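You operate a simulated robot arm through the tools that you are given. There is no shell and no other tool. Be economical: measure what you need, move in short steps, check, and stop when the job is done.

You run a simulated robot arm. Do the job below in one go: nothing can be reset, and whatever is moved stays where it is left.

Task
Switch the cream box on, close and open the big press once, then switch off.

It is judged by the outcome, as a careful person would: the job done as asked, and still so three seconds after it is handed in. It fails if anything else is knocked over, pushed out of place, dropped, spilled or broken.

Robot
A 6-joint arm with a two-finger parallel gripper, fixed in place. Base frame: the origin is at the foot of the arm, x ahead of it, y to its left, z up. Units: mm, rad, N and s.
With the tool pointing down near the work surface it reaches from about 340 to 820 mm from the base axis. Its first joint turns from -2.897 to 2.897 rad. Payload 3.91 kg.
The tool frame sits at the grasp point between the pads (the TCP): z along the fingers, y along the line on which they close. The tips reach 30 mm beyond it. The gripper opens to 110 mm. The fingers are 20 mm wide and 10 mm thick; the gripper's body (48 by 112 mm) begins 55 mm behind the TCP.
Orientation is that of the tool frame in the base frame, as [roll, pitch, yaw] about the fixed x, y, z axes, in that order (R = Rz(yaw) Ry(pitch) Rx(roll)). With the fingers straight down and closing along the base's y, the tool's x points along the base's -x, its y along +y and its z along -z.

Tools
- The arm moves only by the tool apply_moves. Its argument "rows" is a list of rows, each a list of 3 entries, a list of its own where there are three numbers: the shift along the base's x, y, z in units of 25 mm (1.0 is 25 mm), then the turn, a rotation vector about the base's x, y, z in units of 5 degrees (1.0 is 5 degrees), then the finger opening in mm, from 0 to 110. In form: [[[dx, dy, dz], [wx, wy, wz], fingers], ...]. A call has 1 to 10 rows; each row shifts and turns the commanded pose from where the row before left it. A call with a number of a shift or a turn outside -1 to 1 is refused whole. Each row takes 0.2 s and may step no farther than 50 mm and 0.15 rad from the row before; otherwise, or with a gripper value out of range, the whole call is refused. A pose out of reach is approached as far as the arm can. The call stops where the force on the tool passes 40 N (or 10 N more than at its start, if that is more) or the arm is blocked; 0.2 s more then pass. The fingers move at their own pace (about 45 mm/s each) and stop on an object; they squeeze with about 22 N. The grip force told is the motor's: it shows also when the fingers shut on nothing. Time passes only in rows, and 0.2 s behind the last, so rows that do not move let the fingers close. The reply holds the time, the measured pose of the TCP, the force on the tool along the base axes, the opening and the grip force, in the units named above and with some noise, with the torque about the TCP (base axes, N m) and any sound that the robot's microphone picked up.
- Cameras (640 x 400 px; columns grow to the right, rows downward): "scene" is fixed at [398.6, 479.6, 1641.2]; the picture's right is [0.09, 1.00, 0.00], its down [0.57, -0.05, -0.82] and it looks along [-0.82, 0.08, -0.57] (base axes); focal length 253 px, centre (320, 200). "wrist" rides on the gripper at [77, 7, -114] in the tool frame; the picture's right is [-0.09, 1.00, 0.00], its down [-0.80, -0.07, -0.59] and it looks along [-0.59, -0.05, 0.80] (tool axes); focal length 270 px, centre (320, 200). There is no depth. A picture from a camera that has moved, and an enlarged one, comes with that camera's place and axes in the base frame and with its lens. The place of the scene camera against the robot may be out by one fixed shift of up to 25 mm in any direction.
- snapshot(camera): a new picture of that camera. No time passes.
- slide_trunk(by): slides the trunk up (or, below 0, down) by that many mm; the arm rides with it, the base frame stays. It gives what a move gives, with no picture.
- close_up(camera, box): a new picture of the part [left, top, right, bottom] of that camera's present view, enlarged. No time passes.
- close_job(): hands the job in; it is judged then, once.

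Go step by step. Nothing tells you positions but the pictures and the camera data: compare them with the known pose of the tool, close in by small moves and look again before you grip or let go. The budget is 120 turns and 84 pictures, counting those below and the enlarged ones. Unless the task says otherwise, let go and move clear before handing in, and close with one line.

The tools are called after "Emit:" as a command line: name --argument value ..., lists and objects as JSON in quotes. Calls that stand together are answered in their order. apply_moves: Moves the arm, as the interface text tells. Its arguments: {"type":"object","properties":{"rows":{"type":"array","items":{"type":"array"}}},"required":["rows"]} The other tools are called the same way: slide_trunk (by) slides the trunk up or down; snapshot (camera) takes a picture; close_up (camera, box) takes an enlarged picture of a part of a camera's view; close_job () hands the job in.

At the start:

```text
time: 0.0
ee_pos: [153.6, 452.4, 1328.7]
orientation: [-3.141, -0.001, -3.139]
force: [-0.4, 0.4, 0.4]
moment: [0.02, 0.02, -0.01]
finger_gap: 110.2
finger_force: 0.0
trunk travel left (down, up): [-575.0, 35.0]
```

scene: 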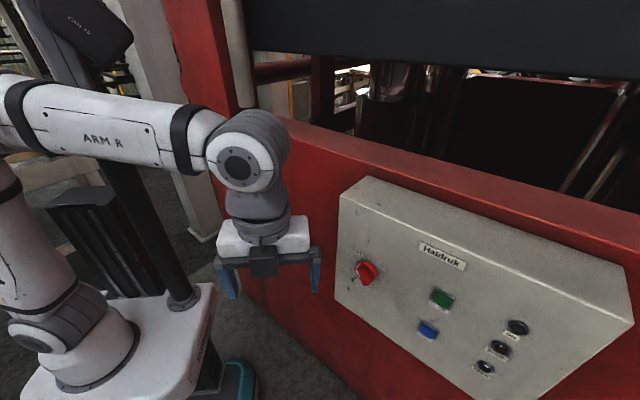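
wrist: 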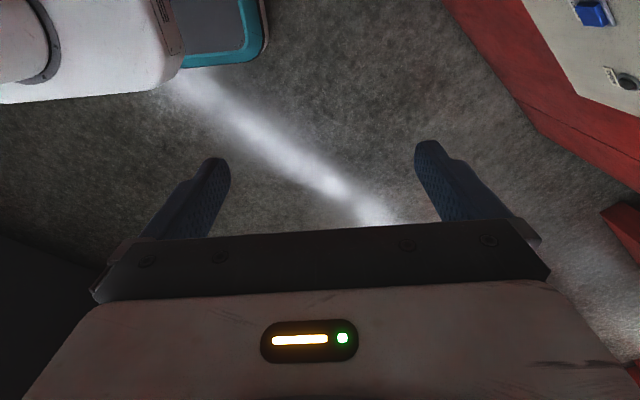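

I see a cream control box (Haidruk) on the red press, with a red rotary switch, a green and a blue button, and three small dark controls. I'll enlarge it to read the labels.

Emit:
close_up --camera "scene" --box '[330, 170, 490, 350]'

Emit:
close_up --camera "scene" --box '[460, 300, 560, 390]'

```text
2.22 times, centred on (410, 260) of scene
camera zoom: at [398.6, 479.6, 1641.2], right [0.09, 1.0, 0.0], down [0.57, -0.05, -0.82], along [-0.82, 0.08, -0.57], focal length 562 px, centre (120, 67)
```

zoom: 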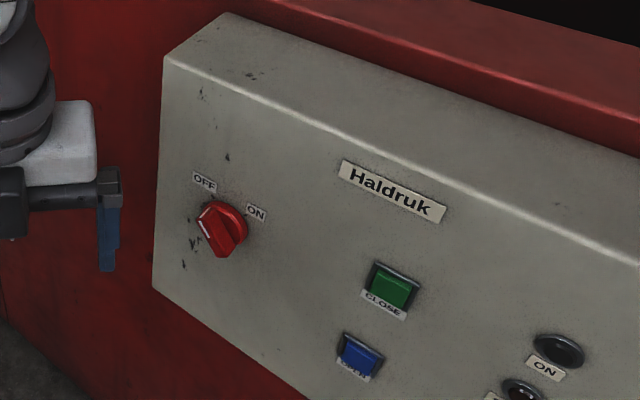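

```text
4.44 times, centred on (510, 345) of scene
camera zoom: at [398.6, 479.6, 1641.2], right [0.09, 1.0, 0.0], down [0.57, -0.05, -0.82], along [-0.82, 0.08, -0.57], focal length 1125 px, centre (-524, -444)
```

zoom: 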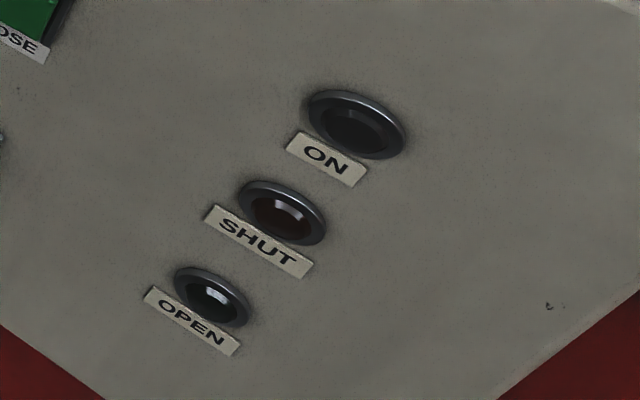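

The selector points at OFF, green is CLOSE, blue is presumably OPEN, and the three dark items are lamps (ON, SHUT, OPEN). From both views the panel sits near (113, 760, 1070) and faces roughly (+x, −y), so I'll turn the tool towards it, starting with yaw.

Emit:
apply_moves --rows '[[[0, 0, 0], [0, 0, -1], 110], [[0, 0, 0], [0, 0, -1], 110], [[0, 0, 0], [0, 0, -1], 110], [[0, 0, 0], [0, 0, -1], 110], [[0, 0, 0], [0, 0, -1], 110], [[0, 0, 0], [0, 0, -1], 110], [[0, 0, 0], [0, 0, -1], 110], [[0, 0, 0], [0, 0, -1], 110], [[0, 0, 0], [0, 0, -1], 110]]'

Emit:
apply_moves --rows '[[[0.3, 0, 0], [1, 1, 0], 80], [[0.3, 0, 0], [1, 1, 0], 50], [[0.3, 0, 0], [1, 1, 0], 20], [[0.3, 0, 0], [1, 1, 0], 0], [[0.3, 0, 0], [1, 1, 0], 0], [[0.3, 0, 0], [1, 1, 0], 0]]'

Emit:
snapshot --camera "scene"

Emit:
snapshot --camera "wrist"

```text
time: 2.0
ee_pos: [152.1, 452.6, 1328.3]
orientation: [-3.141, 0.001, 2.356]
force: [0.4, 0.0, 0.2]
moment: [0.0, 0.03, -0.04]
finger_gap: 110.0
finger_force: 0.1
trunk travel left (down, up): [-575.0, 35.0]
```

```text
time: 3.4
ee_pos: [199.3, 452.9, 1328.5]
orientation: [-3.141, -0.742, 2.36]
force: [0.5, -0.1, -1.1]
moment: [-0.02, 0.02, 0.0]
finger_gap: 0.1
finger_force: 10.6
trunk travel left (down, up): [-575.0, 35.0]
```

```text
79 pictures are left
```

scene: 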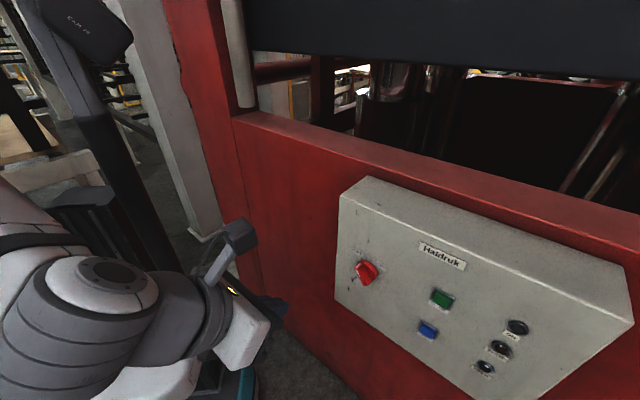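

```text
78 pictures are left
camera wrist: at [218.0, 443.4, 1466.2], right [0.75, 0.66, -0.06], down [0.65, -0.75, -0.1], along [-0.11, 0.04, -0.99], focal length 270 px, centre (320, 200)
```

wrist: 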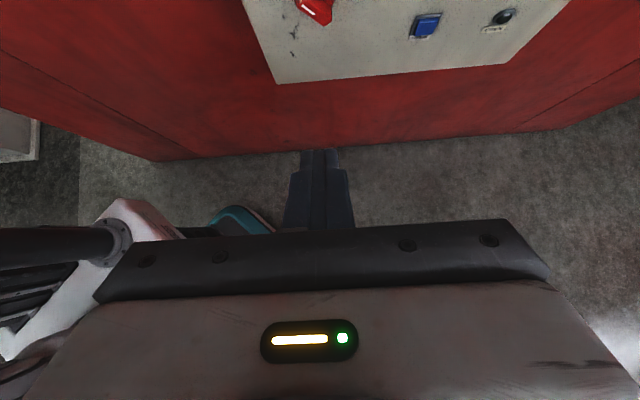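

The view shows the panel running along about 46° with the box's front facing the tool. I'll finish tilting to horizontal and look again.

Emit:
apply_moves --rows '[[[0.4, 0, 0], [1, 1, 0], 0], [[0.4, 0, 0], [1, 1, 0], 0], [[0.4, 0, 0], [1, 1, 0], 0], [[0.4, 0, 0], [1, 1, 0], 0], [[0.4, 0, 0], [1, 1, 0], 0]]'

Emit:
snapshot --camera "wrist"

```text
time: 4.6
ee_pos: [249.3, 451.5, 1328.2]
orientation: [3.137, -1.36, 2.36]
force: [-0.1, 0.3, 0.4]
moment: [0.02, -0.02, 0.01]
finger_gap: 0.0
finger_force: 22.3
trunk travel left (down, up): [-575.0, 35.0]
```

```text
77 pictures are left
camera wrist: at [321.7, 389.8, 1429.4], right [0.72, 0.69, -0.08], down [0.48, -0.58, -0.66], along [-0.5, 0.43, -0.75], focal length 270 px, centre (320, 200)
```

wrist: 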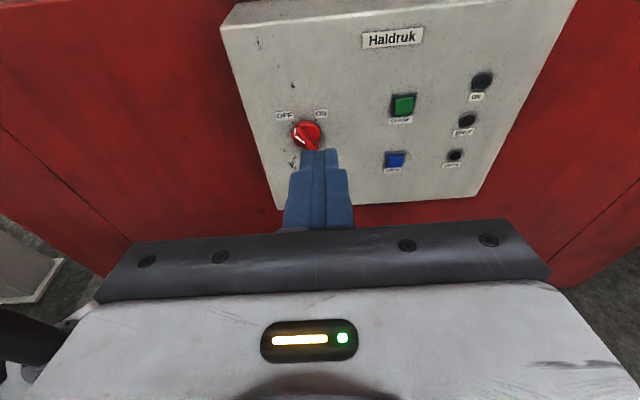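

Triangulating puts the knob near (5, 652, 1142) and the blue button near (121, 773, 1065), on a near-vertical face with normal about (0.725, −0.69, 0). I'll level the tool, lower the trunk and stand off from the knob.

Emit:
apply_moves --rows '[[[0, 0, 0], [0.85, 0.85, 0.2], 0], [[0, 0, 0], [0.85, 0.85, 0], 0]]'

Emit:
slide_trunk --by -180

Emit:
snapshot --camera "wrist"

Emit:
snapshot --camera "scene"

```text
time: 5.2
ee_pos: [247.2, 452.2, 1329.3]
orientation: [2.096, -1.567, -2.862]
force: [0.3, -1.4, 0.8]
moment: [0.0, -0.01, 0.0]
finger_gap: 0.0
finger_force: 21.7
trunk travel left (down, up): [-575.0, 35.0]
```

```text
time: 7.2
ee_pos: [246.8, 452.4, 1148.5]
orientation: [2.402, -1.565, 3.114]
force: [0.2, -0.6, 0.2]
moment: [0.0, -0.05, -0.02]
finger_gap: 0.2
finger_force: 23.0
trunk travel left (down, up): [-395.0, 215.0]
```

```text
76 pictures are left
camera wrist: at [334.5, 378.0, 1227.2], right [0.69, 0.72, -0.08], down [0.38, -0.46, -0.8], along [-0.61, 0.52, -0.6], focal length 270 px, centre (320, 200)
```

wrist: 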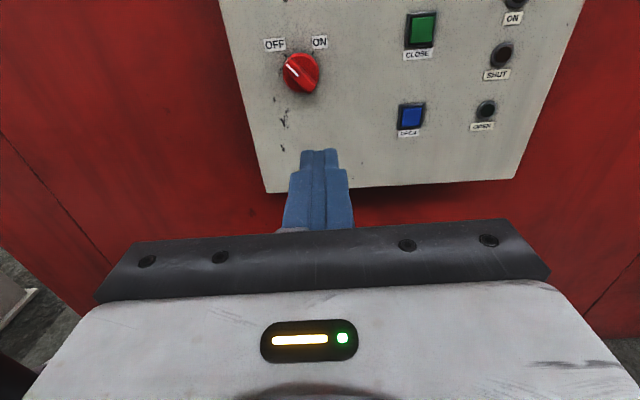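

```text
75 pictures are left
```

scene: 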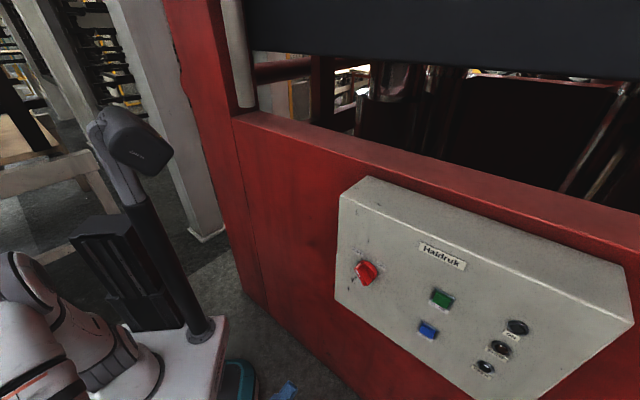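

Points now agree: knob ≈ (−6, 657, 1138), blue ≈ (119, 775, 1061), green ≈ (118, 775, 1181), face normal ≈ (0.70, −0.713, 0). Moving to a standoff in front of the knob with the fingers opening.

Emit:
apply_moves --rows '[[[-0.85, 0.6, -0.05], [0, 0, -0.3], 20], [[-0.85, 0.6, -0.05], [0, 0, 0], 40], [[-0.85, 0.6, -0.05], [0, 0, 0], 60], [[-0.85, 0.6, -0.05], [0, 0, 0], 60], [[-0.85, 0.6, -0.05], [0, 0, 0], 60], [[-0.85, 0.6, -0.05], [0, 0, 0], 60], [[-0.85, 0.6, -0.05], [0, 0, 0], 60], [[-0.85, 0.6, -0.05], [0, 0, 0], 60]]'

Emit:
snapshot --camera "wrist"

Emit:
snapshot --camera "scene"

```text
time: 9.0
ee_pos: [78.3, 573.1, 1139.8]
orientation: [2.417, -1.565, 3.073]
force: [0.1, -0.3, 0.6]
moment: [0.05, 0.03, 0.03]
finger_gap: 59.9
finger_force: 0.2
trunk travel left (down, up): [-395.0, 215.0]
```

```text
74 pictures are left
camera wrist: at [162.2, 496.9, 1218.0], right [0.71, 0.7, -0.08], down [0.37, -0.47, -0.8], along [-0.6, 0.54, -0.6], focal length 270 px, centre (320, 200)
```

wrist: 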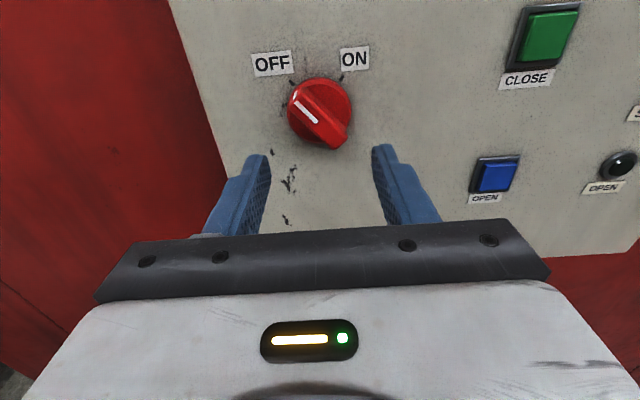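

```text
73 pictures are left
```

scene: 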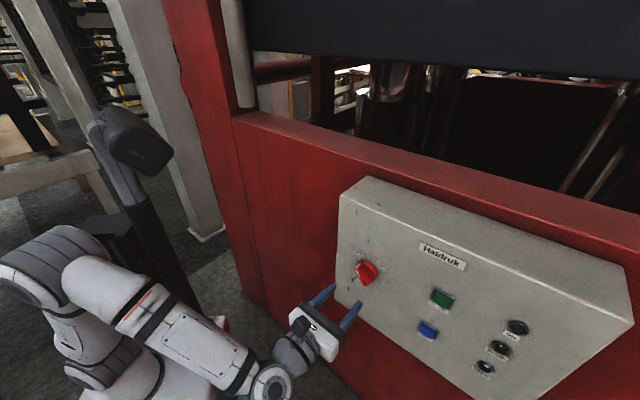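

The knob is a disc with a raised bar, pointer at about −45° (OFF), and ON at about +45°. A close look tells me how the bar is shaped before I roll the gripper to straddle it.

Emit:
close_up --camera "wrist" --box '[230, 30, 410, 170]'

Emit:
close_up --camera "scene" --box '[330, 240, 400, 300]'

```text
2.86 times, centred on (320, 100) of wrist
camera zoom: at [162.2, 496.9, 1218.0], right [0.71, 0.7, -0.08], down [0.37, -0.47, -0.8], along [-0.6, 0.54, -0.6], focal length 772 px, centre (320, 486)
```

zoom: 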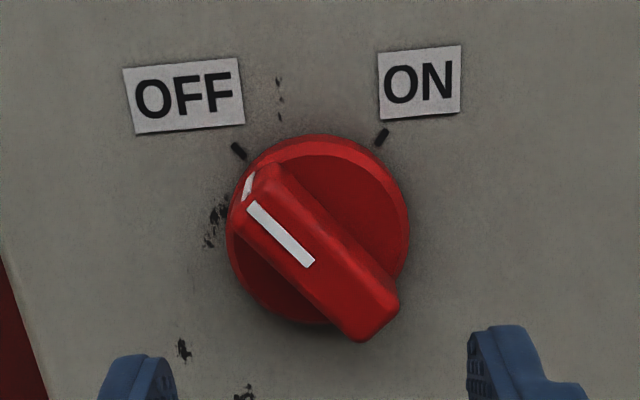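

```text
6.67 times, centred on (365, 270) of scene
camera zoom: at [398.6, 479.6, 1641.2], right [0.09, 1.0, 0.0], down [0.57, -0.05, -0.82], along [-0.82, 0.08, -0.57], focal length 1687 px, centre (20, -267)
```

zoom: 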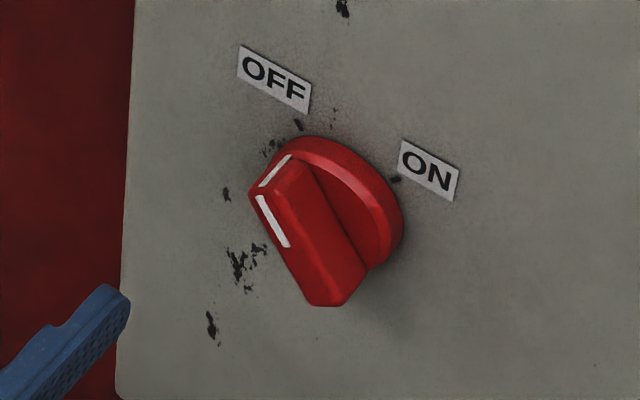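

The bar stands about 20 mm proud of its disc, at roughly −43°. I'll roll the gripper 44° counter-clockwise (seen from the front) so the fingers close across the bar, then look.

Emit:
apply_moves --rows '[[[0, 0, 0], [0.88, -0.896, 0], 60], [[0, 0, 0], [0.88, -0.896, 0], 60], [[0, 0, 0], [0.88, -0.896, 0], 60], [[0, 0, 0], [0.88, -0.896, 0], 60], [[0, 0, 0], [0.88, -0.896, 0], 60], [[0, 0, 0], [0.88, -0.896, 0], 60], [[0, 0, 0], [0.88, -0.896, 0], 60]]'

Emit:
snapshot --camera "wrist"

Emit:
close_up --camera "scene" --box '[260, 220, 420, 340]'

```text
time: 10.6
ee_pos: [77.3, 571.8, 1139.2]
orientation: [1.574, -0.799, -2.371]
force: [-0.2, 0.3, -0.2]
moment: [0.03, 0.0, -0.02]
finger_gap: 60.0
finger_force: 0.0
trunk travel left (down, up): [-395.0, 215.0]
```

```text
70 pictures are left
camera wrist: at [122.8, 457.1, 1200.5], right [0.55, 0.54, 0.63], down [0.78, -0.07, -0.62], along [-0.29, 0.84, -0.46], focal length 270 px, centre (320, 200)
```

wrist: 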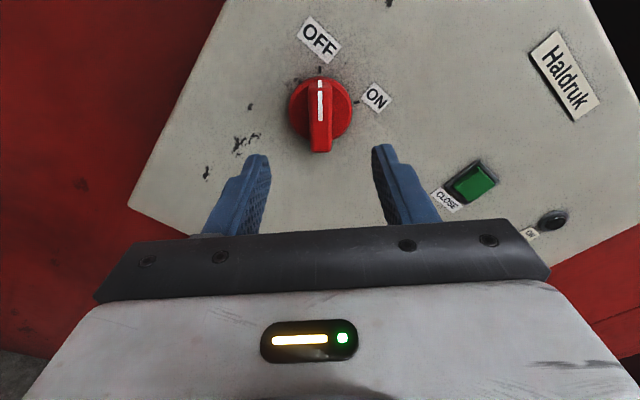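

```text
3.33 times, centred on (340, 280) of scene
camera zoom: at [398.6, 479.6, 1641.2], right [0.09, 1.0, 0.0], down [0.57, -0.05, -0.82], along [-0.82, 0.08, -0.57], focal length 844 px, centre (253, -67)
```

zoom: 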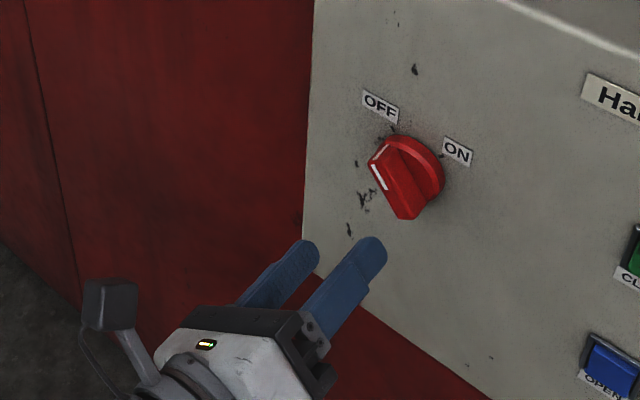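

The bar now lines up vertically between the fingers, and triangulation puts its front face at about (19, 630, 1143), 52 mm ahead of the tips. I'll advance 50 mm and check.

Emit:
apply_moves --rows '[[[-0.7, 0.713, 0.1], [0, 0, 0], 45], [[-0.7, 0.713, 0], [0, 0, 0], 40], [[0, 0, 0], [0, 0, 0], 40]]'

Emit:
snapshot --camera "wrist"

Emit:
close_up --camera "scene" --box '[280, 220, 440, 340]'

```text
time: 11.4
ee_pos: [42.1, 607.9, 1140.1]
orientation: [1.576, -0.802, -2.368]
force: [0.0, -0.2, -0.9]
moment: [-0.02, 0.02, 0.01]
finger_gap: 40.1
finger_force: 0.1
trunk travel left (down, up): [-395.0, 215.0]
```

```text
68 pictures are left
camera wrist: at [87.5, 493.8, 1202.4], right [0.55, 0.54, 0.63], down [0.78, -0.07, -0.62], along [-0.29, 0.84, -0.46], focal length 270 px, centre (320, 200)
```

wrist: 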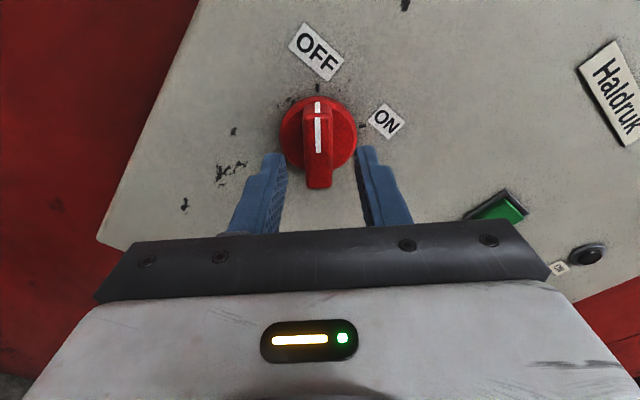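

```text
3.33 times, centred on (360, 280) of scene
camera zoom: at [398.6, 479.6, 1641.2], right [0.09, 1.0, 0.0], down [0.57, -0.05, -0.82], along [-0.82, 0.08, -0.57], focal length 844 px, centre (187, -67)
```

zoom: 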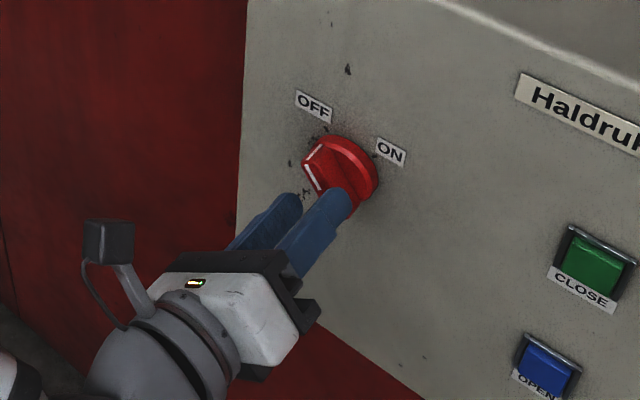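

Alignment is good: the bar is centred between the fingers. Advancing 17 mm so the pads straddle it, then checking before closing.

Emit:
apply_moves --rows '[[[-0.28, 0.205, 0.07], [0, 0, 0], 40], [[-0.26, 0.245, 0], [0, 0, 0], 40]]'

Emit:
close_up --camera "wrist" --box '[230, 80, 410, 200]'

Emit:
close_up --camera "scene" --box '[320, 240, 400, 300]'

```text
time: 12.0
ee_pos: [28.2, 619.3, 1142.3]
orientation: [1.574, -0.801, -2.37]
force: [0.8, -0.2, -0.5]
moment: [0.02, 0.04, 0.0]
finger_gap: 40.2
finger_force: 0.0
trunk travel left (down, up): [-395.0, 215.0]
```

```text
3.33 times, centred on (320, 140) of wrist
camera zoom: at [73.9, 504.3, 1205.0], right [0.55, 0.54, 0.63], down [0.78, -0.07, -0.62], along [-0.29, 0.84, -0.46], focal length 901 px, centre (320, 400)
```

zoom: 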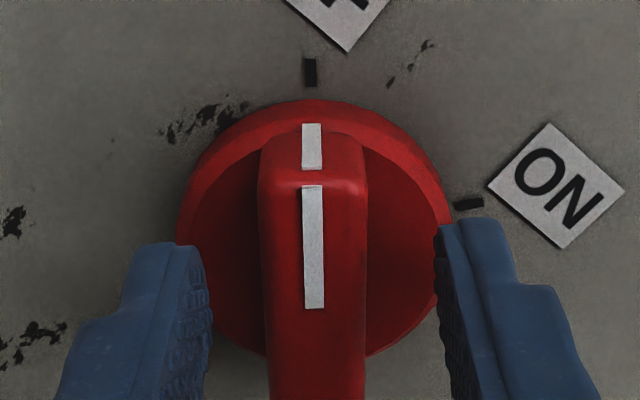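

```text
6.67 times, centred on (360, 270) of scene
camera zoom: at [398.6, 479.6, 1641.2], right [0.09, 1.0, 0.0], down [0.57, -0.05, -0.82], along [-0.82, 0.08, -0.57], focal length 1687 px, centre (53, -267)
```

zoom: 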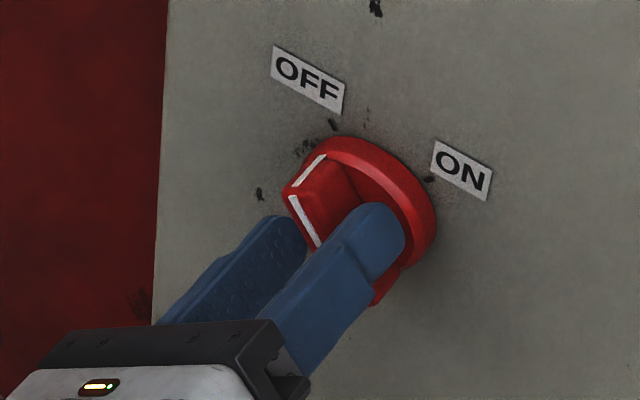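

The fingers straddle the bar centrally. Closing on it.

Emit:
apply_moves --rows '[[[0, 0, 0], [0, 0, 0], 5], [[0, 0, 0], [0, 0, 0], 5], [[0, 0, 0], [0, 0, 0], 5]]'

Emit:
close_up --camera "wrist" --box '[230, 80, 410, 200]'

```text
time: 12.8
ee_pos: [27.4, 617.8, 1142.9]
orientation: [1.577, -0.802, -2.372]
force: [-1.7, -5.2, -4.7]
moment: [-0.69, 0.23, 0.38]
finger_gap: 18.9
finger_force: 45.6
trunk travel left (down, up): [-395.0, 215.0]
```

```text
3.33 times, centred on (320, 140) of wrist
camera zoom: at [73.5, 504.0, 1204.5], right [0.55, 0.55, 0.63], down [0.78, -0.07, -0.62], along [-0.29, 0.83, -0.47], focal length 901 px, centre (320, 400)
```

zoom: 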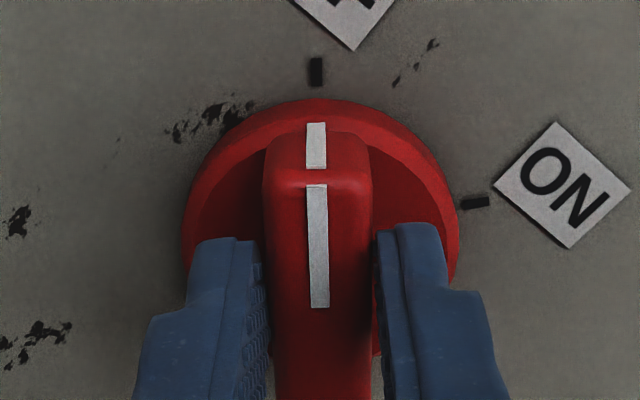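

Firm grip on the bar (19 mm). Turning clockwise 30° first while watching force and torque.

Emit:
apply_moves --rows '[[[0, 0, 0], [-0.7, 0.713, 0], 5], [[0, 0, 0], [-0.7, 0.713, 0], 5], [[0, 0, 0], [-0.7, 0.713, 0], 5], [[0, 0, 0], [-0.7, 0.713, 0], 5], [[0, 0, 0], [-0.7, 0.713, 0], 5], [[0, 0, 0], [-0.7, 0.713, 0], 5]]'

Emit:
snapshot --camera "wrist"

```text
time: 14.2
ee_pos: [27.6, 619.7, 1142.7]
orientation: [1.587, -1.326, -2.38]
force: [-0.9, 6.3, -0.4]
moment: [-0.96, -1.01, -0.11]
finger_gap: 18.0
finger_force: 44.8
trunk travel left (down, up): [-395.0, 215.0]
```

```text
63 pictures are left
camera wrist: at [100.7, 530.7, 1221.1], right [0.7, 0.69, 0.16], down [0.51, -0.34, -0.79], along [-0.49, 0.64, -0.59], focal length 270 px, centre (320, 200)
```

wrist: 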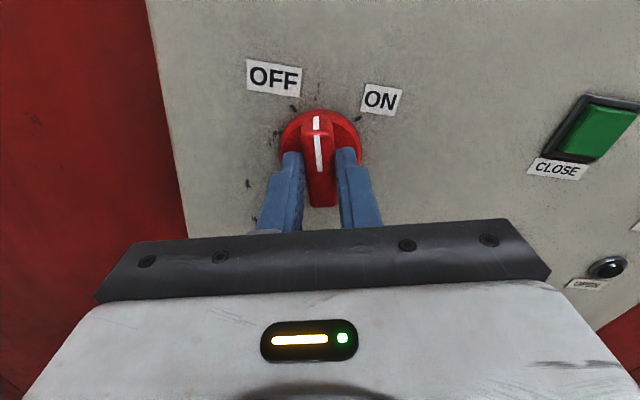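

The knob is following the fingers with little force. Continuing clockwise another 50°.

Emit:
apply_moves --rows '[[[0, 0, 0], [-0.7, 0.713, 0], 5], [[0, 0, 0], [-0.7, 0.713, 0], 5], [[0, 0, 0], [-0.7, 0.713, 0], 5], [[0, 0, 0], [-0.7, 0.713, 0], 5], [[0, 0, 0], [-0.7, 0.713, 0], 5], [[0, 0, 0], [-0.7, 0.713, 0], 5], [[0, 0, 0], [-0.7, 0.713, 0], 5], [[0, 0, 0], [-0.7, 0.713, 0], 5], [[0, 0, 0], [-0.7, 0.713, 0], 5], [[0, 0, 0], [-0.7, 0.713, 0], 5]]'

Emit:
snapshot --camera "wrist"

Emit:
snapshot --camera "scene"

```text
time: 16.4
ee_pos: [30.9, 621.9, 1142.0]
orientation: [-1.577, -0.944, 0.783]
force: [7.1, 28.3, 17.0]
moment: [0.3, 0.28, -0.2]
finger_gap: 17.9
finger_force: 45.3
trunk travel left (down, up): [-395.0, 215.0]
```

```text
62 pictures are left
camera wrist: at [147.7, 576.5, 1202.3], right [0.54, 0.53, -0.66], down [0.04, -0.8, -0.61], along [-0.84, 0.3, -0.45], focal length 270 px, centre (320, 200)
```

wrist: 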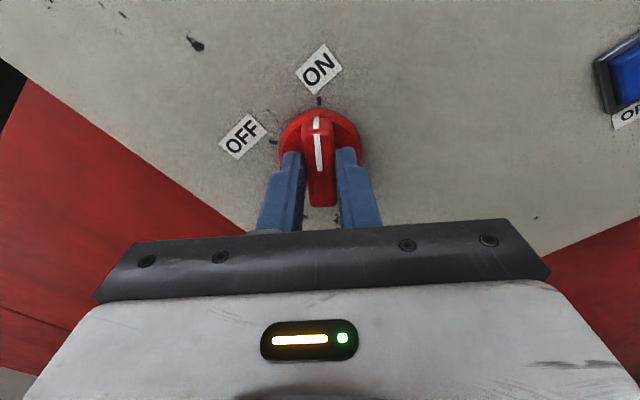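

```text
61 pictures are left
```

scene: 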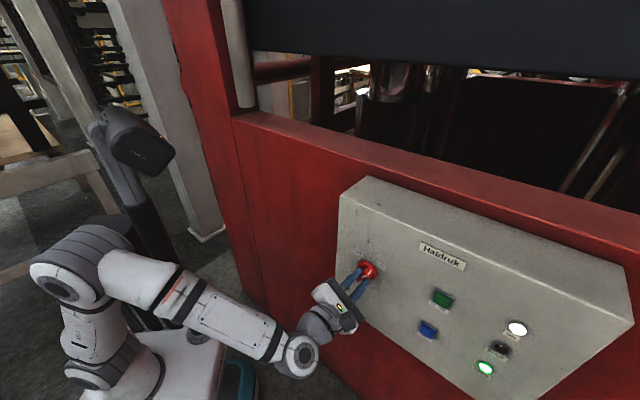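

The ON and OPEN lamps are lit, so the box is on. Opening the fingers and backing off 60 mm.

Emit:
apply_moves --rows '[[[0, 0, 0], [0, 0, 0], 40], [[0, 0, 0], [0, 0, 0], 40], [[0, 0, 0], [0, 0, 0], 40], [[0.7, -0.713, 0], [0, 0, 0], 40], [[0.7, -0.713, 0], [0, 0, 0], 40], [[0.35, -0.356, 0], [0, 0, 0], 40]]'

Emit:
snapshot --camera "wrist"

Emit:
close_up --camera "scene" --box '[340, 230, 560, 390]'

```text
time: 17.8
ee_pos: [72.4, 575.1, 1143.2]
orientation: [-1.576, -0.948, 0.782]
force: [-0.3, 0.3, 0.5]
moment: [0.02, 0.01, -0.01]
finger_gap: 40.0
finger_force: 0.1
trunk travel left (down, up): [-395.0, 215.0]
```

```text
60 pictures are left
camera wrist: at [189.3, 530.0, 1203.3], right [0.54, 0.53, -0.65], down [0.05, -0.79, -0.61], along [-0.84, 0.3, -0.45], focal length 270 px, centre (320, 200)
```

wrist: 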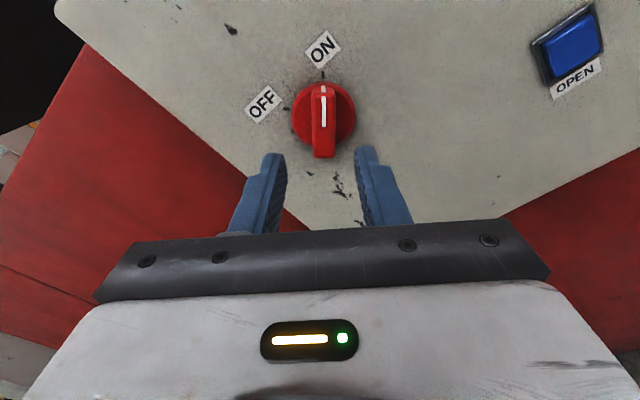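

```text
2.50 times, centred on (450, 310) of scene
camera zoom: at [398.6, 479.6, 1641.2], right [0.09, 1.0, 0.0], down [0.57, -0.05, -0.82], along [-0.82, 0.08, -0.57], focal length 633 px, centre (-5, -75)
```

zoom: 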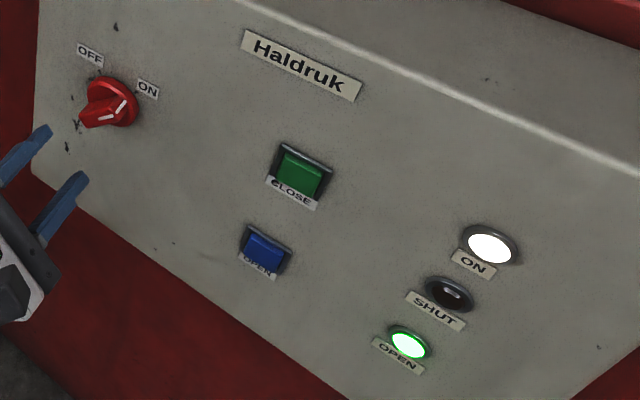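

Knob at ON, ON and OPEN lamps lit. Now levelling the tool, closing the fingers and sliding parallel to the panel to a standoff before the green CLOSE button.

Emit:
apply_moves --rows '[[[0.713, 0.7, 0.22], [0.72, -0.733, 0], 20], [[0.713, 0.7, 0.22], [0.72, -0.733, 0], 0], [[0.713, 0.7, 0.22], [0.72, -0.733, 0], 0], [[0.713, 0.7, 0.22], [0.72, -0.733, 0], 0], [[0.713, 0.7, 0.22], [0.72, -0.733, 0], 0], [[0.713, 0.7, 0.22], [0.72, -0.733, 0], 0], [[0.65, 0.64, 0.22], [0.72, -0.733, 0], 0]]'

Emit:
snapshot --camera "wrist"

```text
time: 19.4
ee_pos: [196.9, 695.4, 1182.0]
orientation: [2.265, -1.564, -3.058]
force: [0.0, 0.6, 0.1]
moment: [0.05, -0.01, 0.0]
finger_gap: 0.0
finger_force: 21.8
trunk travel left (down, up): [-395.0, 215.0]
```

```text
58 pictures are left
camera wrist: at [281.7, 620.0, 1260.8], right [0.71, 0.7, -0.08], down [0.37, -0.47, -0.8], along [-0.6, 0.54, -0.6], focal length 270 px, centre (320, 200)
```

wrist: 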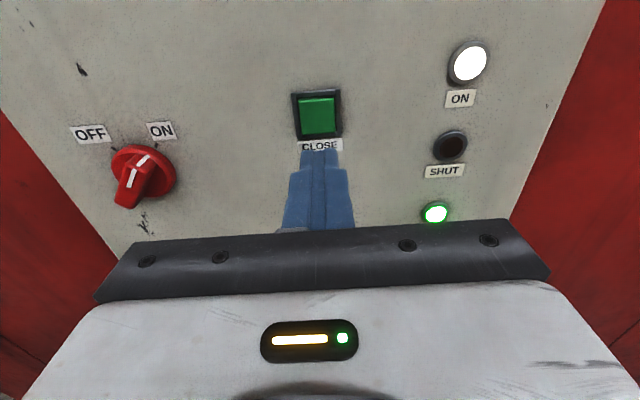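

The green button triangulates to (118.5, 774.4, 1182), dead ahead with the tips 81 mm away. Approaching 70 mm, then pressing in small steps.

Emit:
apply_moves --rows '[[[-0.7, 0.713, 0], [0, 0, 0], 0], [[-0.7, 0.713, 0], [0, 0, 0], 0], [[-0.56, 0.57, 0], [0, 0, 0], 0], [[0, 0, 0], [0, 0, 0], 0]]'

Emit:
snapshot --camera "wrist"

Emit:
close_up --camera "scene" --box '[360, 240, 520, 360]'

```text
time: 20.4
ee_pos: [147.5, 745.6, 1182.8]
orientation: [2.384, -1.563, 3.105]
force: [0.0, -0.2, 0.1]
moment: [-0.03, 0.0, -0.01]
finger_gap: 0.0
finger_force: 21.6
trunk travel left (down, up): [-395.0, 215.0]
```

```text
57 pictures are left
camera wrist: at [232.4, 670.7, 1261.5], right [0.71, 0.7, -0.08], down [0.37, -0.47, -0.8], along [-0.6, 0.54, -0.6], focal length 270 px, centre (320, 200)
```

wrist: 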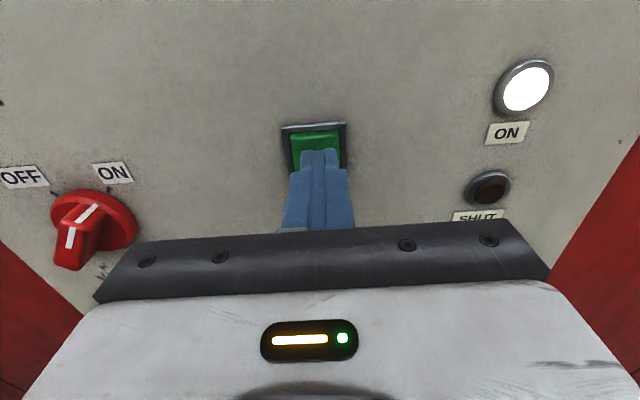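

```text
3.33 times, centred on (440, 300) of scene
camera zoom: at [398.6, 479.6, 1641.2], right [0.09, 1.0, 0.0], down [0.57, -0.05, -0.82], along [-0.82, 0.08, -0.57], focal length 844 px, centre (-80, -133)
```

zoom: 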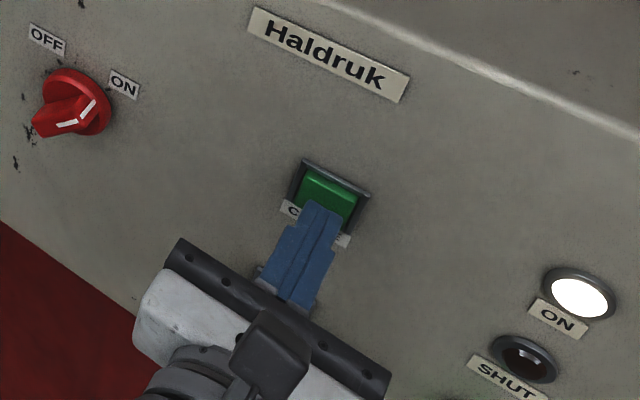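

The tips are just in front of the green button. Pressing in small steps.

Emit:
apply_moves --rows '[[[-0.07, 0.0713, 0], [0, 0, 0], 0], [[-0.07, 0.0713, 0], [0, 0, 0], 0], [[-0.07, 0.0713, 0], [0, 0, 0], 0], [[-0.07, 0.0713, 0], [0, 0, 0], 0], [[-0.07, 0.0713, 0], [0, 0, 0], 0]]'

Emit:
snapshot --camera "wrist"

```text
time: 21.6
ee_pos: [138.0, 752.8, 1181.0]
orientation: [2.41, -1.566, 3.08]
force: [4.8, -1.5, 0.2]
moment: [0.03, 0.0, -0.06]
finger_gap: 0.0
finger_force: 22.1
trunk travel left (down, up): [-395.0, 215.0]
heard: click
```

```text
55 pictures are left
camera wrist: at [224.0, 677.4, 1260.1], right [0.71, 0.7, -0.08], down [0.37, -0.47, -0.8], along [-0.6, 0.54, -0.6], focal length 270 px, centre (320, 200)
```

wrist: 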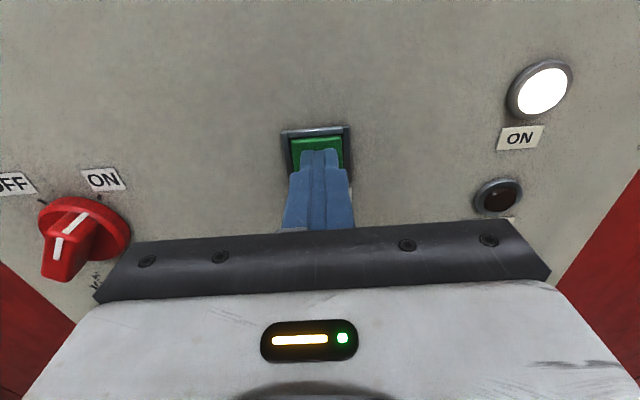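

A click was heard. Checking the scene for whether the press is moving, holding meanwhile.

Emit:
apply_moves --rows '[[[0, 0, 0], [0, 0, 0], 0], [[0, 0, 0], [0, 0, 0], 0], [[0, 0, 0], [0, 0, 0], 0]]'

Emit:
snapshot --camera "scene"

```text
time: 22.4
ee_pos: [139.5, 753.9, 1181.3]
orientation: [2.397, -1.565, 3.089]
force: [4.7, -2.3, -0.6]
moment: [-0.01, 0.0, -0.07]
finger_gap: 0.0
finger_force: 22.3
trunk travel left (down, up): [-395.0, 215.0]
```

```text
54 pictures are left
```

scene: 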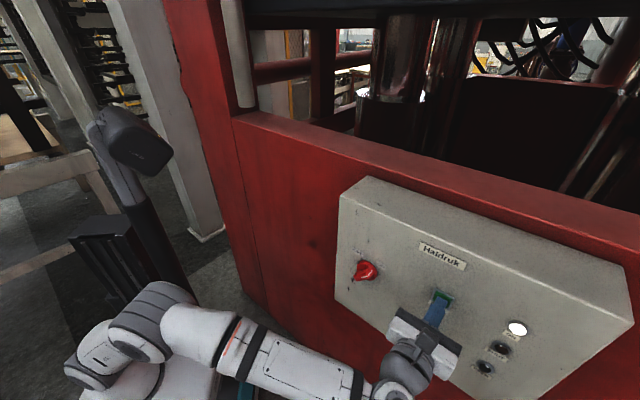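

The OPEN lamp went out and the press's dark platen is moving. I'll keep holding the button until SHUT lights.

Emit:
apply_moves --rows '[[[0, 0, 0], [0, 0, 0], 0], [[0, 0, 0], [0, 0, 0], 0], [[0, 0, 0], [0, 0, 0], 0], [[0, 0, 0], [0, 0, 0], 0], [[0, 0, 0], [0, 0, 0], 0], [[0, 0, 0], [0, 0, 0], 0], [[0, 0, 0], [0, 0, 0], 0], [[0, 0, 0], [0, 0, 0], 0], [[0, 0, 0], [0, 0, 0], 0], [[0, 0, 0], [0, 0, 0], 0]]'

Emit:
snapshot --camera "scene"

```text
time: 24.6
ee_pos: [137.9, 753.8, 1181.2]
orientation: [2.367, -1.567, 3.124]
force: [4.6, -1.9, -1.1]
moment: [-0.01, -0.03, 0.0]
finger_gap: 0.1
finger_force: 21.8
trunk travel left (down, up): [-395.0, 215.0]
```

```text
53 pictures are left
```

scene: 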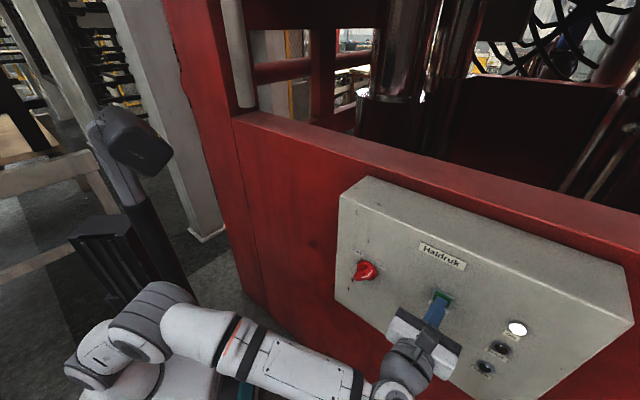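

Still travelling, with SHUT not yet lit. Holding on.

Emit:
apply_moves --rows '[[[0, 0, 0], [0, 0, 0], 0], [[0, 0, 0], [0, 0, 0], 0], [[0, 0, 0], [0, 0, 0], 0], [[0, 0, 0], [0, 0, 0], 0], [[0, 0, 0], [0, 0, 0], 0], [[0, 0, 0], [0, 0, 0], 0], [[0, 0, 0], [0, 0, 0], 0], [[0, 0, 0], [0, 0, 0], 0], [[0, 0, 0], [0, 0, 0], 0], [[0, 0, 0], [0, 0, 0], 0]]'

Emit:
snapshot --camera "scene"

```text
time: 26.8
ee_pos: [138.0, 753.7, 1182.7]
orientation: [2.352, -1.566, 3.138]
force: [4.8, -2.5, -0.7]
moment: [0.03, 0.0, -0.06]
finger_gap: 0.0
finger_force: 21.9
trunk travel left (down, up): [-395.0, 215.0]
```

```text
52 pictures are left
```

scene: 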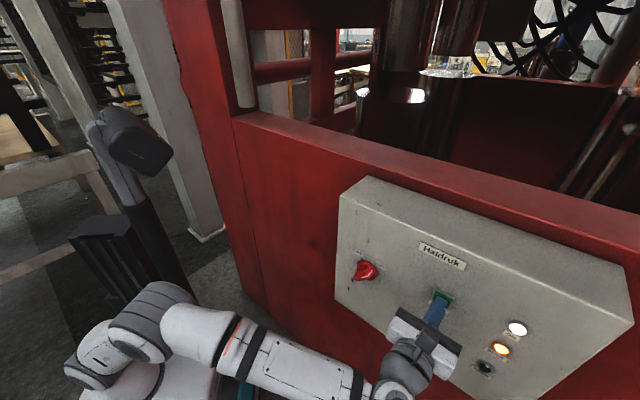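

SHUT is lit, so the press is closed. Backing off 70 mm and lowering to the blue OPEN button.

Emit:
apply_moves --rows '[[[0.7, -0.713, 0], [0, 0, 0], 0], [[0.7, -0.713, 0], [0, 0, 0], 0], [[0.56, -0.57, 0], [0, 0, 0], 0], [[0, 0, -1], [0, 0, 0], 0], [[0, 0, -1], [0, 0, 0], 0], [[0, 0, -1], [0, 0, 0], 0], [[0, 0, -1], [0, 0, 0], 0], [[0, 0, -0.8], [0, 0, 0], 0]]'

Emit:
snapshot --camera "wrist"

Emit:
snapshot --camera "scene"

```text
time: 28.6
ee_pos: [186.2, 704.1, 1062.7]
orientation: [2.321, -1.562, -3.116]
force: [-0.3, -0.5, -0.4]
moment: [-0.01, -0.01, 0.03]
finger_gap: 0.1
finger_force: 21.8
trunk travel left (down, up): [-395.0, 215.0]
```

```text
51 pictures are left
camera wrist: at [271.2, 628.3, 1140.8], right [0.71, 0.7, -0.08], down [0.37, -0.47, -0.8], along [-0.6, 0.54, -0.6], focal length 270 px, centre (320, 200)
```

wrist: 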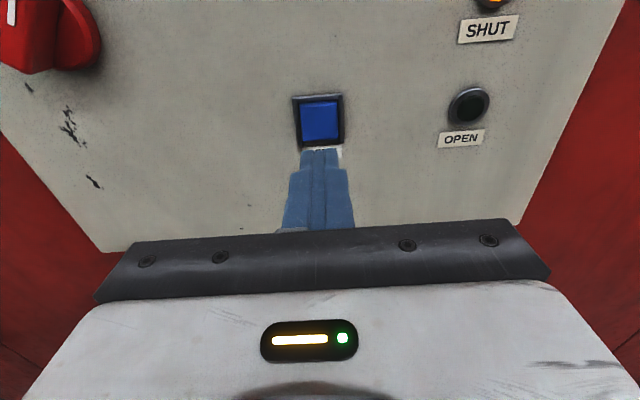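

```text
50 pictures are left
```

scene: 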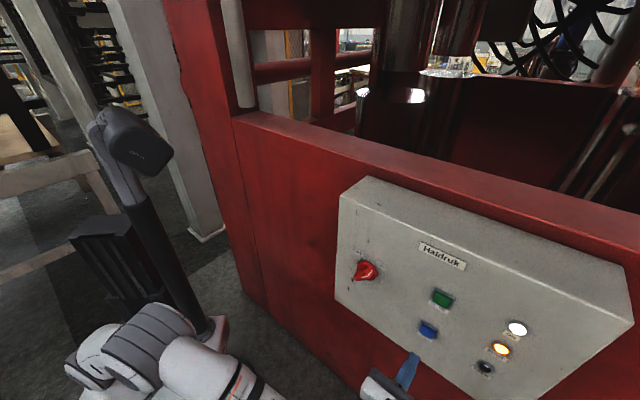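

Blue is dead ahead at (118, 775, 1062), tips 68 mm away; SHUT stays lit. Approaching and pressing, then holding.

Emit:
apply_moves --rows '[[[-0.7, 0.713, 0], [0, 0, 0], 0], [[-0.7, 0.713, 0], [0, 0, 0], 0], [[-0.28, 0.285, 0], [0, 0, 0], 0], [[-0.1, 0.102, 0], [0, 0, 0], 0], [[-0.07, 0.0713, 0], [0, 0, 0], 0], [[-0.07, 0.0713, 0], [0, 0, 0], 0], [[-0.05, 0.051, 0], [0, 0, 0], 0], [[0, 0, 0], [0, 0, 0], 0]]'

Emit:
snapshot --camera "scene"

```text
time: 30.4
ee_pos: [139.0, 753.7, 1060.9]
orientation: [2.292, -1.566, -3.085]
force: [5.0, -6.1, -0.6]
moment: [0.01, 0.02, 0.02]
finger_gap: 0.0
finger_force: 21.4
trunk travel left (down, up): [-395.0, 215.0]
heard: click
```

```text
49 pictures are left
```

scene: 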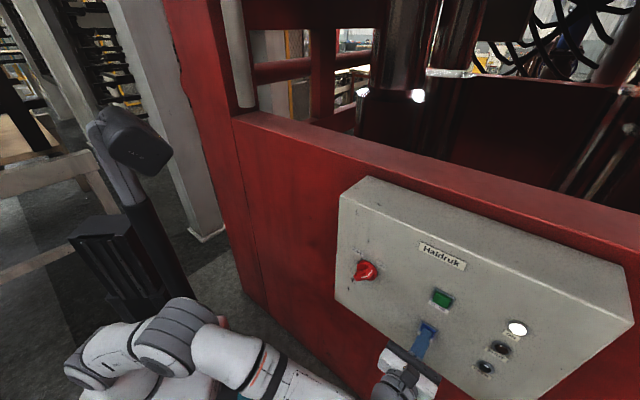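

Click heard, SHUT went out and the press is moving. Holding until OPEN lights.

Emit:
apply_moves --rows '[[[0, 0, 0], [0, 0, 0], 0], [[0, 0, 0], [0, 0, 0], 0], [[0, 0, 0], [0, 0, 0], 0], [[0, 0, 0], [0, 0, 0], 0], [[0, 0, 0], [0, 0, 0], 0], [[0, 0, 0], [0, 0, 0], 0], [[0, 0, 0], [0, 0, 0], 0], [[0, 0, 0], [0, 0, 0], 0], [[0, 0, 0], [0, 0, 0], 0], [[0, 0, 0], [0, 0, 0], 0]]'

Emit:
apply_moves --rows '[[[0, 0, 0], [0, 0, 0], 0], [[0, 0, 0], [0, 0, 0], 0], [[0, 0, 0], [0, 0, 0], 0], [[0, 0, 0], [0, 0, 0], 0], [[0, 0, 0], [0, 0, 0], 0], [[0, 0, 0], [0, 0, 0], 0], [[0, 0, 0], [0, 0, 0], 0], [[0, 0, 0], [0, 0, 0], 0], [[0, 0, 0], [0, 0, 0], 0], [[0, 0, 0], [0, 0, 0], 0]]'

Emit:
snapshot --camera "scene"

```text
time: 32.6
ee_pos: [138.5, 753.5, 1061.5]
orientation: [2.283, -1.566, -3.077]
force: [5.4, -3.8, 1.8]
moment: [0.04, 0.03, -0.05]
finger_gap: 0.0
finger_force: 22.2
trunk travel left (down, up): [-395.0, 215.0]
```

```text
time: 34.8
ee_pos: [137.5, 754.5, 1061.0]
orientation: [2.301, -1.566, -3.093]
force: [5.7, -4.1, 0.8]
moment: [0.02, 0.05, 0.0]
finger_gap: 0.0
finger_force: 22.0
trunk travel left (down, up): [-395.0, 215.0]
```

```text
48 pictures are left
```

scene: 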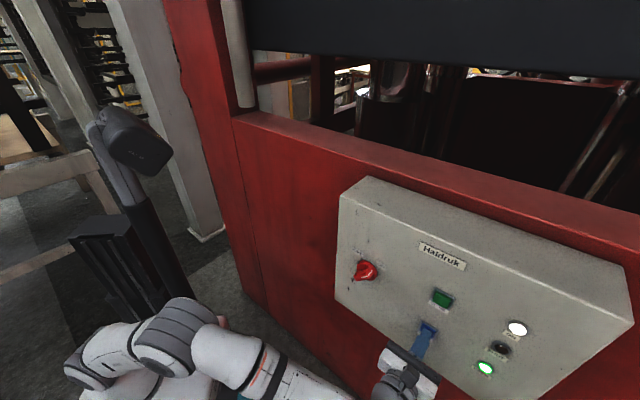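

The press is open again (OPEN lit). Backing off and returning to the knob standoff, rolling clockwise to match the bar at ON.

Emit:
apply_moves --rows '[[[0.7, -0.713, 0], [0, 0, 0], 0], [[0.7, -0.713, 0], [0, 0, 0], 0], [[0.7, -0.713, 0], [0, 0, 0], 0], [[0.2, -0.2, 0], [0, 0, 0], 0]]'

Emit:
apply_moves --rows '[[[-0.703, -0.688, 0.47], [-0.72, 0.733, 0], 10], [[-0.703, -0.688, 0.47], [-0.72, 0.733, 0], 20], [[-0.703, -0.688, 0.47], [-0.72, 0.733, 0], 30], [[-0.703, -0.688, 0.47], [-0.72, 0.733, 0], 40], [[-0.703, -0.688, 0.47], [-0.72, 0.733, 0], 40], [[-0.703, -0.688, 0.47], [-0.72, 0.733, 0], 40], [[-0.703, -0.688, 0.47], [-0.72, 0.733, 0], 40], [[0, 0, 0], [0, 0, 0], 40]]'

Emit:
snapshot --camera "wrist"

Emit:
snapshot --camera "scene"

```text
time: 35.8
ee_pos: [197.0, 693.2, 1061.8]
orientation: [2.436, -1.563, 3.052]
force: [0.1, -1.0, 0.3]
moment: [0.0, -0.01, 0.01]
finger_gap: 0.0
finger_force: 22.0
trunk travel left (down, up): [-395.0, 215.0]
```

```text
time: 37.6
ee_pos: [71.4, 573.5, 1144.7]
orientation: [-1.576, -0.946, 0.784]
force: [-1.0, -0.6, 0.4]
moment: [0.02, -0.01, 0.02]
finger_gap: 40.0
finger_force: 0.0
trunk travel left (down, up): [-395.0, 215.0]
```

```text
47 pictures are left
camera wrist: at [187.9, 528.3, 1204.3], right [0.54, 0.53, -0.65], down [0.05, -0.79, -0.61], along [-0.84, 0.3, -0.45], focal length 270 px, centre (320, 200)
```

wrist: 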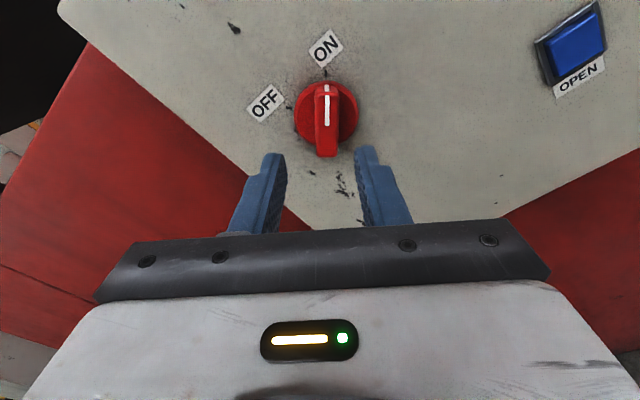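

```text
46 pictures are left
```

scene: 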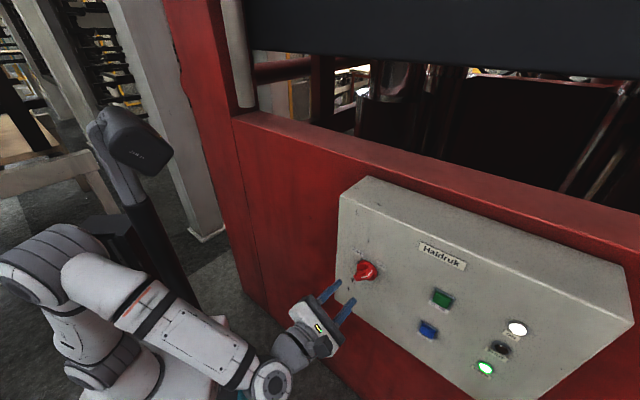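

The bar sits about 3 mm right of centre along the closing line; I'll correct that and advance 62 mm to straddle it.

Emit:
apply_moves --rows '[[[0.076, 0.076, -0.09], [0, 0, 0], 40], [[-0.7, 0.713, 0], [0, 0, 0], 40], [[-0.7, 0.713, 0], [0, 0, 0], 40], [[-0.34, 0.346, 0], [0, 0, 0], 40], [[0, 0, 0], [0, 0, 0], 40]]'

Emit:
close_up --camera "wrist" --box '[230, 80, 410, 200]'

```text
time: 38.8
ee_pos: [29.7, 622.4, 1141.9]
orientation: [-1.577, -0.946, 0.786]
force: [0.2, 0.1, -0.3]
moment: [0.0, 0.01, -0.03]
finger_gap: 39.9
finger_force: 0.0
trunk travel left (down, up): [-395.0, 215.0]
```

```text
3.33 times, centred on (320, 140) of wrist
camera zoom: at [146.6, 577.2, 1202.4], right [0.54, 0.53, -0.65], down [0.05, -0.79, -0.61], along [-0.84, 0.3, -0.45], focal length 901 px, centre (320, 400)
```

zoom: 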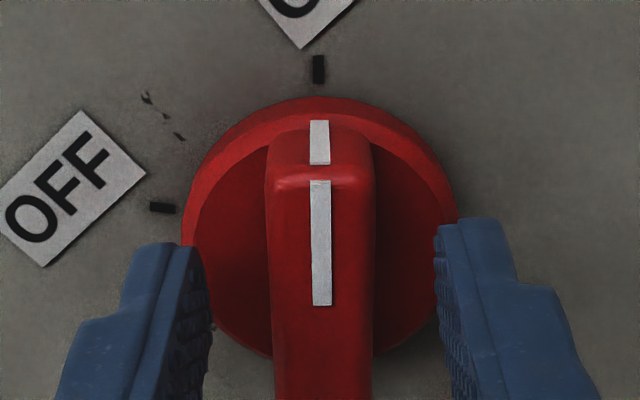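

Centred again. Closing on the bar and turning back 40° counter-clockwise.

Emit:
apply_moves --rows '[[[0, 0, 0], [0, 0, 0], 5], [[0, 0, 0], [0, 0, 0], 5], [[0, 0, 0], [0, 0, 0], 5]]'

Emit:
apply_moves --rows '[[[0, 0, 0], [0.7, -0.713, 0], 5], [[0, 0, 0], [0.7, -0.713, 0], 5], [[0, 0, 0], [0.7, -0.713, 0], 5], [[0, 0, 0], [0.7, -0.713, 0], 5], [[0, 0, 0], [0.7, -0.713, 0], 5], [[0, 0, 0], [0.7, -0.713, 0], 5], [[0, 0, 0], [0.7, -0.713, 0], 5], [[0, 0, 0], [0.7, -0.713, 0], 5]]'

```text
time: 39.6
ee_pos: [30.5, 623.3, 1141.8]
orientation: [-1.577, -0.945, 0.784]
force: [1.2, 1.6, -0.1]
moment: [0.18, 0.19, 0.21]
finger_gap: 17.9
finger_force: 44.9
trunk travel left (down, up): [-395.0, 215.0]
```

```text
time: 41.4
ee_pos: [29.1, 620.9, 1142.8]
orientation: [1.614, -1.493, -2.408]
force: [-8.7, -5.0, 1.8]
moment: [0.92, 0.93, 0.82]
finger_gap: 18.0
finger_force: 44.9
trunk travel left (down, up): [-395.0, 215.0]
```

Forces are small. Turning the remaining 40–43°.

Emit:
apply_moves --rows '[[[0, 0, 0], [0.7, -0.713, 0], 5], [[0, 0, 0], [0.7, -0.713, 0], 5], [[0, 0, 0], [0.7, -0.713, 0], 5], [[0, 0, 0], [0.7, -0.713, 0], 5], [[0, 0, 0], [0.7, -0.713, 0], 5], [[0, 0, 0], [0.7, -0.713, 0], 5], [[0, 0, 0], [0.7, -0.713, 0], 5], [[0, 0, 0], [0.7, -0.713, 0], 5]]'

Emit:
snapshot --camera "wrist"

Emit:
snapshot --camera "scene"

```text
time: 43.2
ee_pos: [28.0, 621.1, 1142.1]
orientation: [1.577, -0.799, -2.372]
force: [-11.2, -20.8, -8.2]
moment: [-1.07, 0.79, 0.89]
finger_gap: 18.9
finger_force: 44.8
trunk travel left (down, up): [-395.0, 215.0]
```

```text
44 pictures are left
camera wrist: at [73.5, 505.0, 1203.4], right [0.55, 0.54, 0.63], down [0.78, -0.07, -0.62], along [-0.29, 0.84, -0.46], focal length 270 px, centre (320, 200)
```

wrist: 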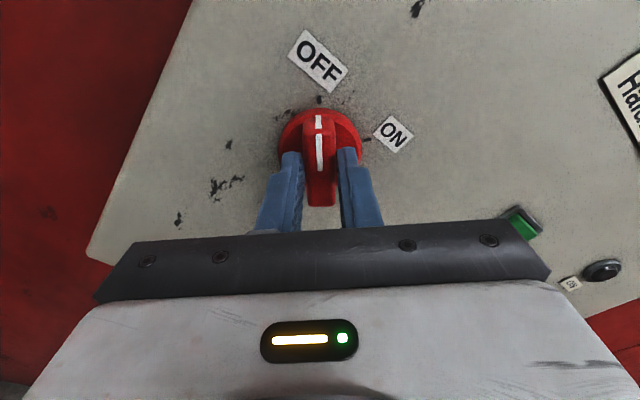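

```text
43 pictures are left
```

scene: 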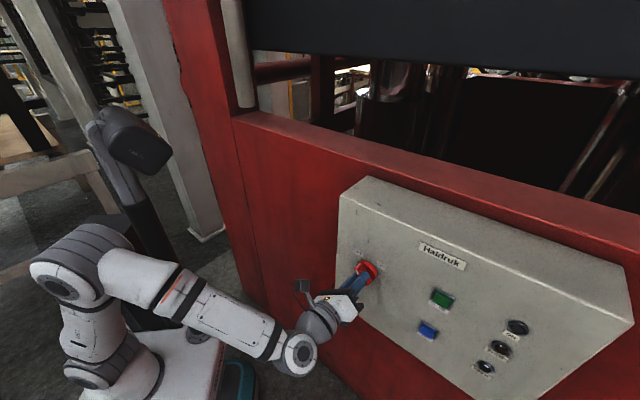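

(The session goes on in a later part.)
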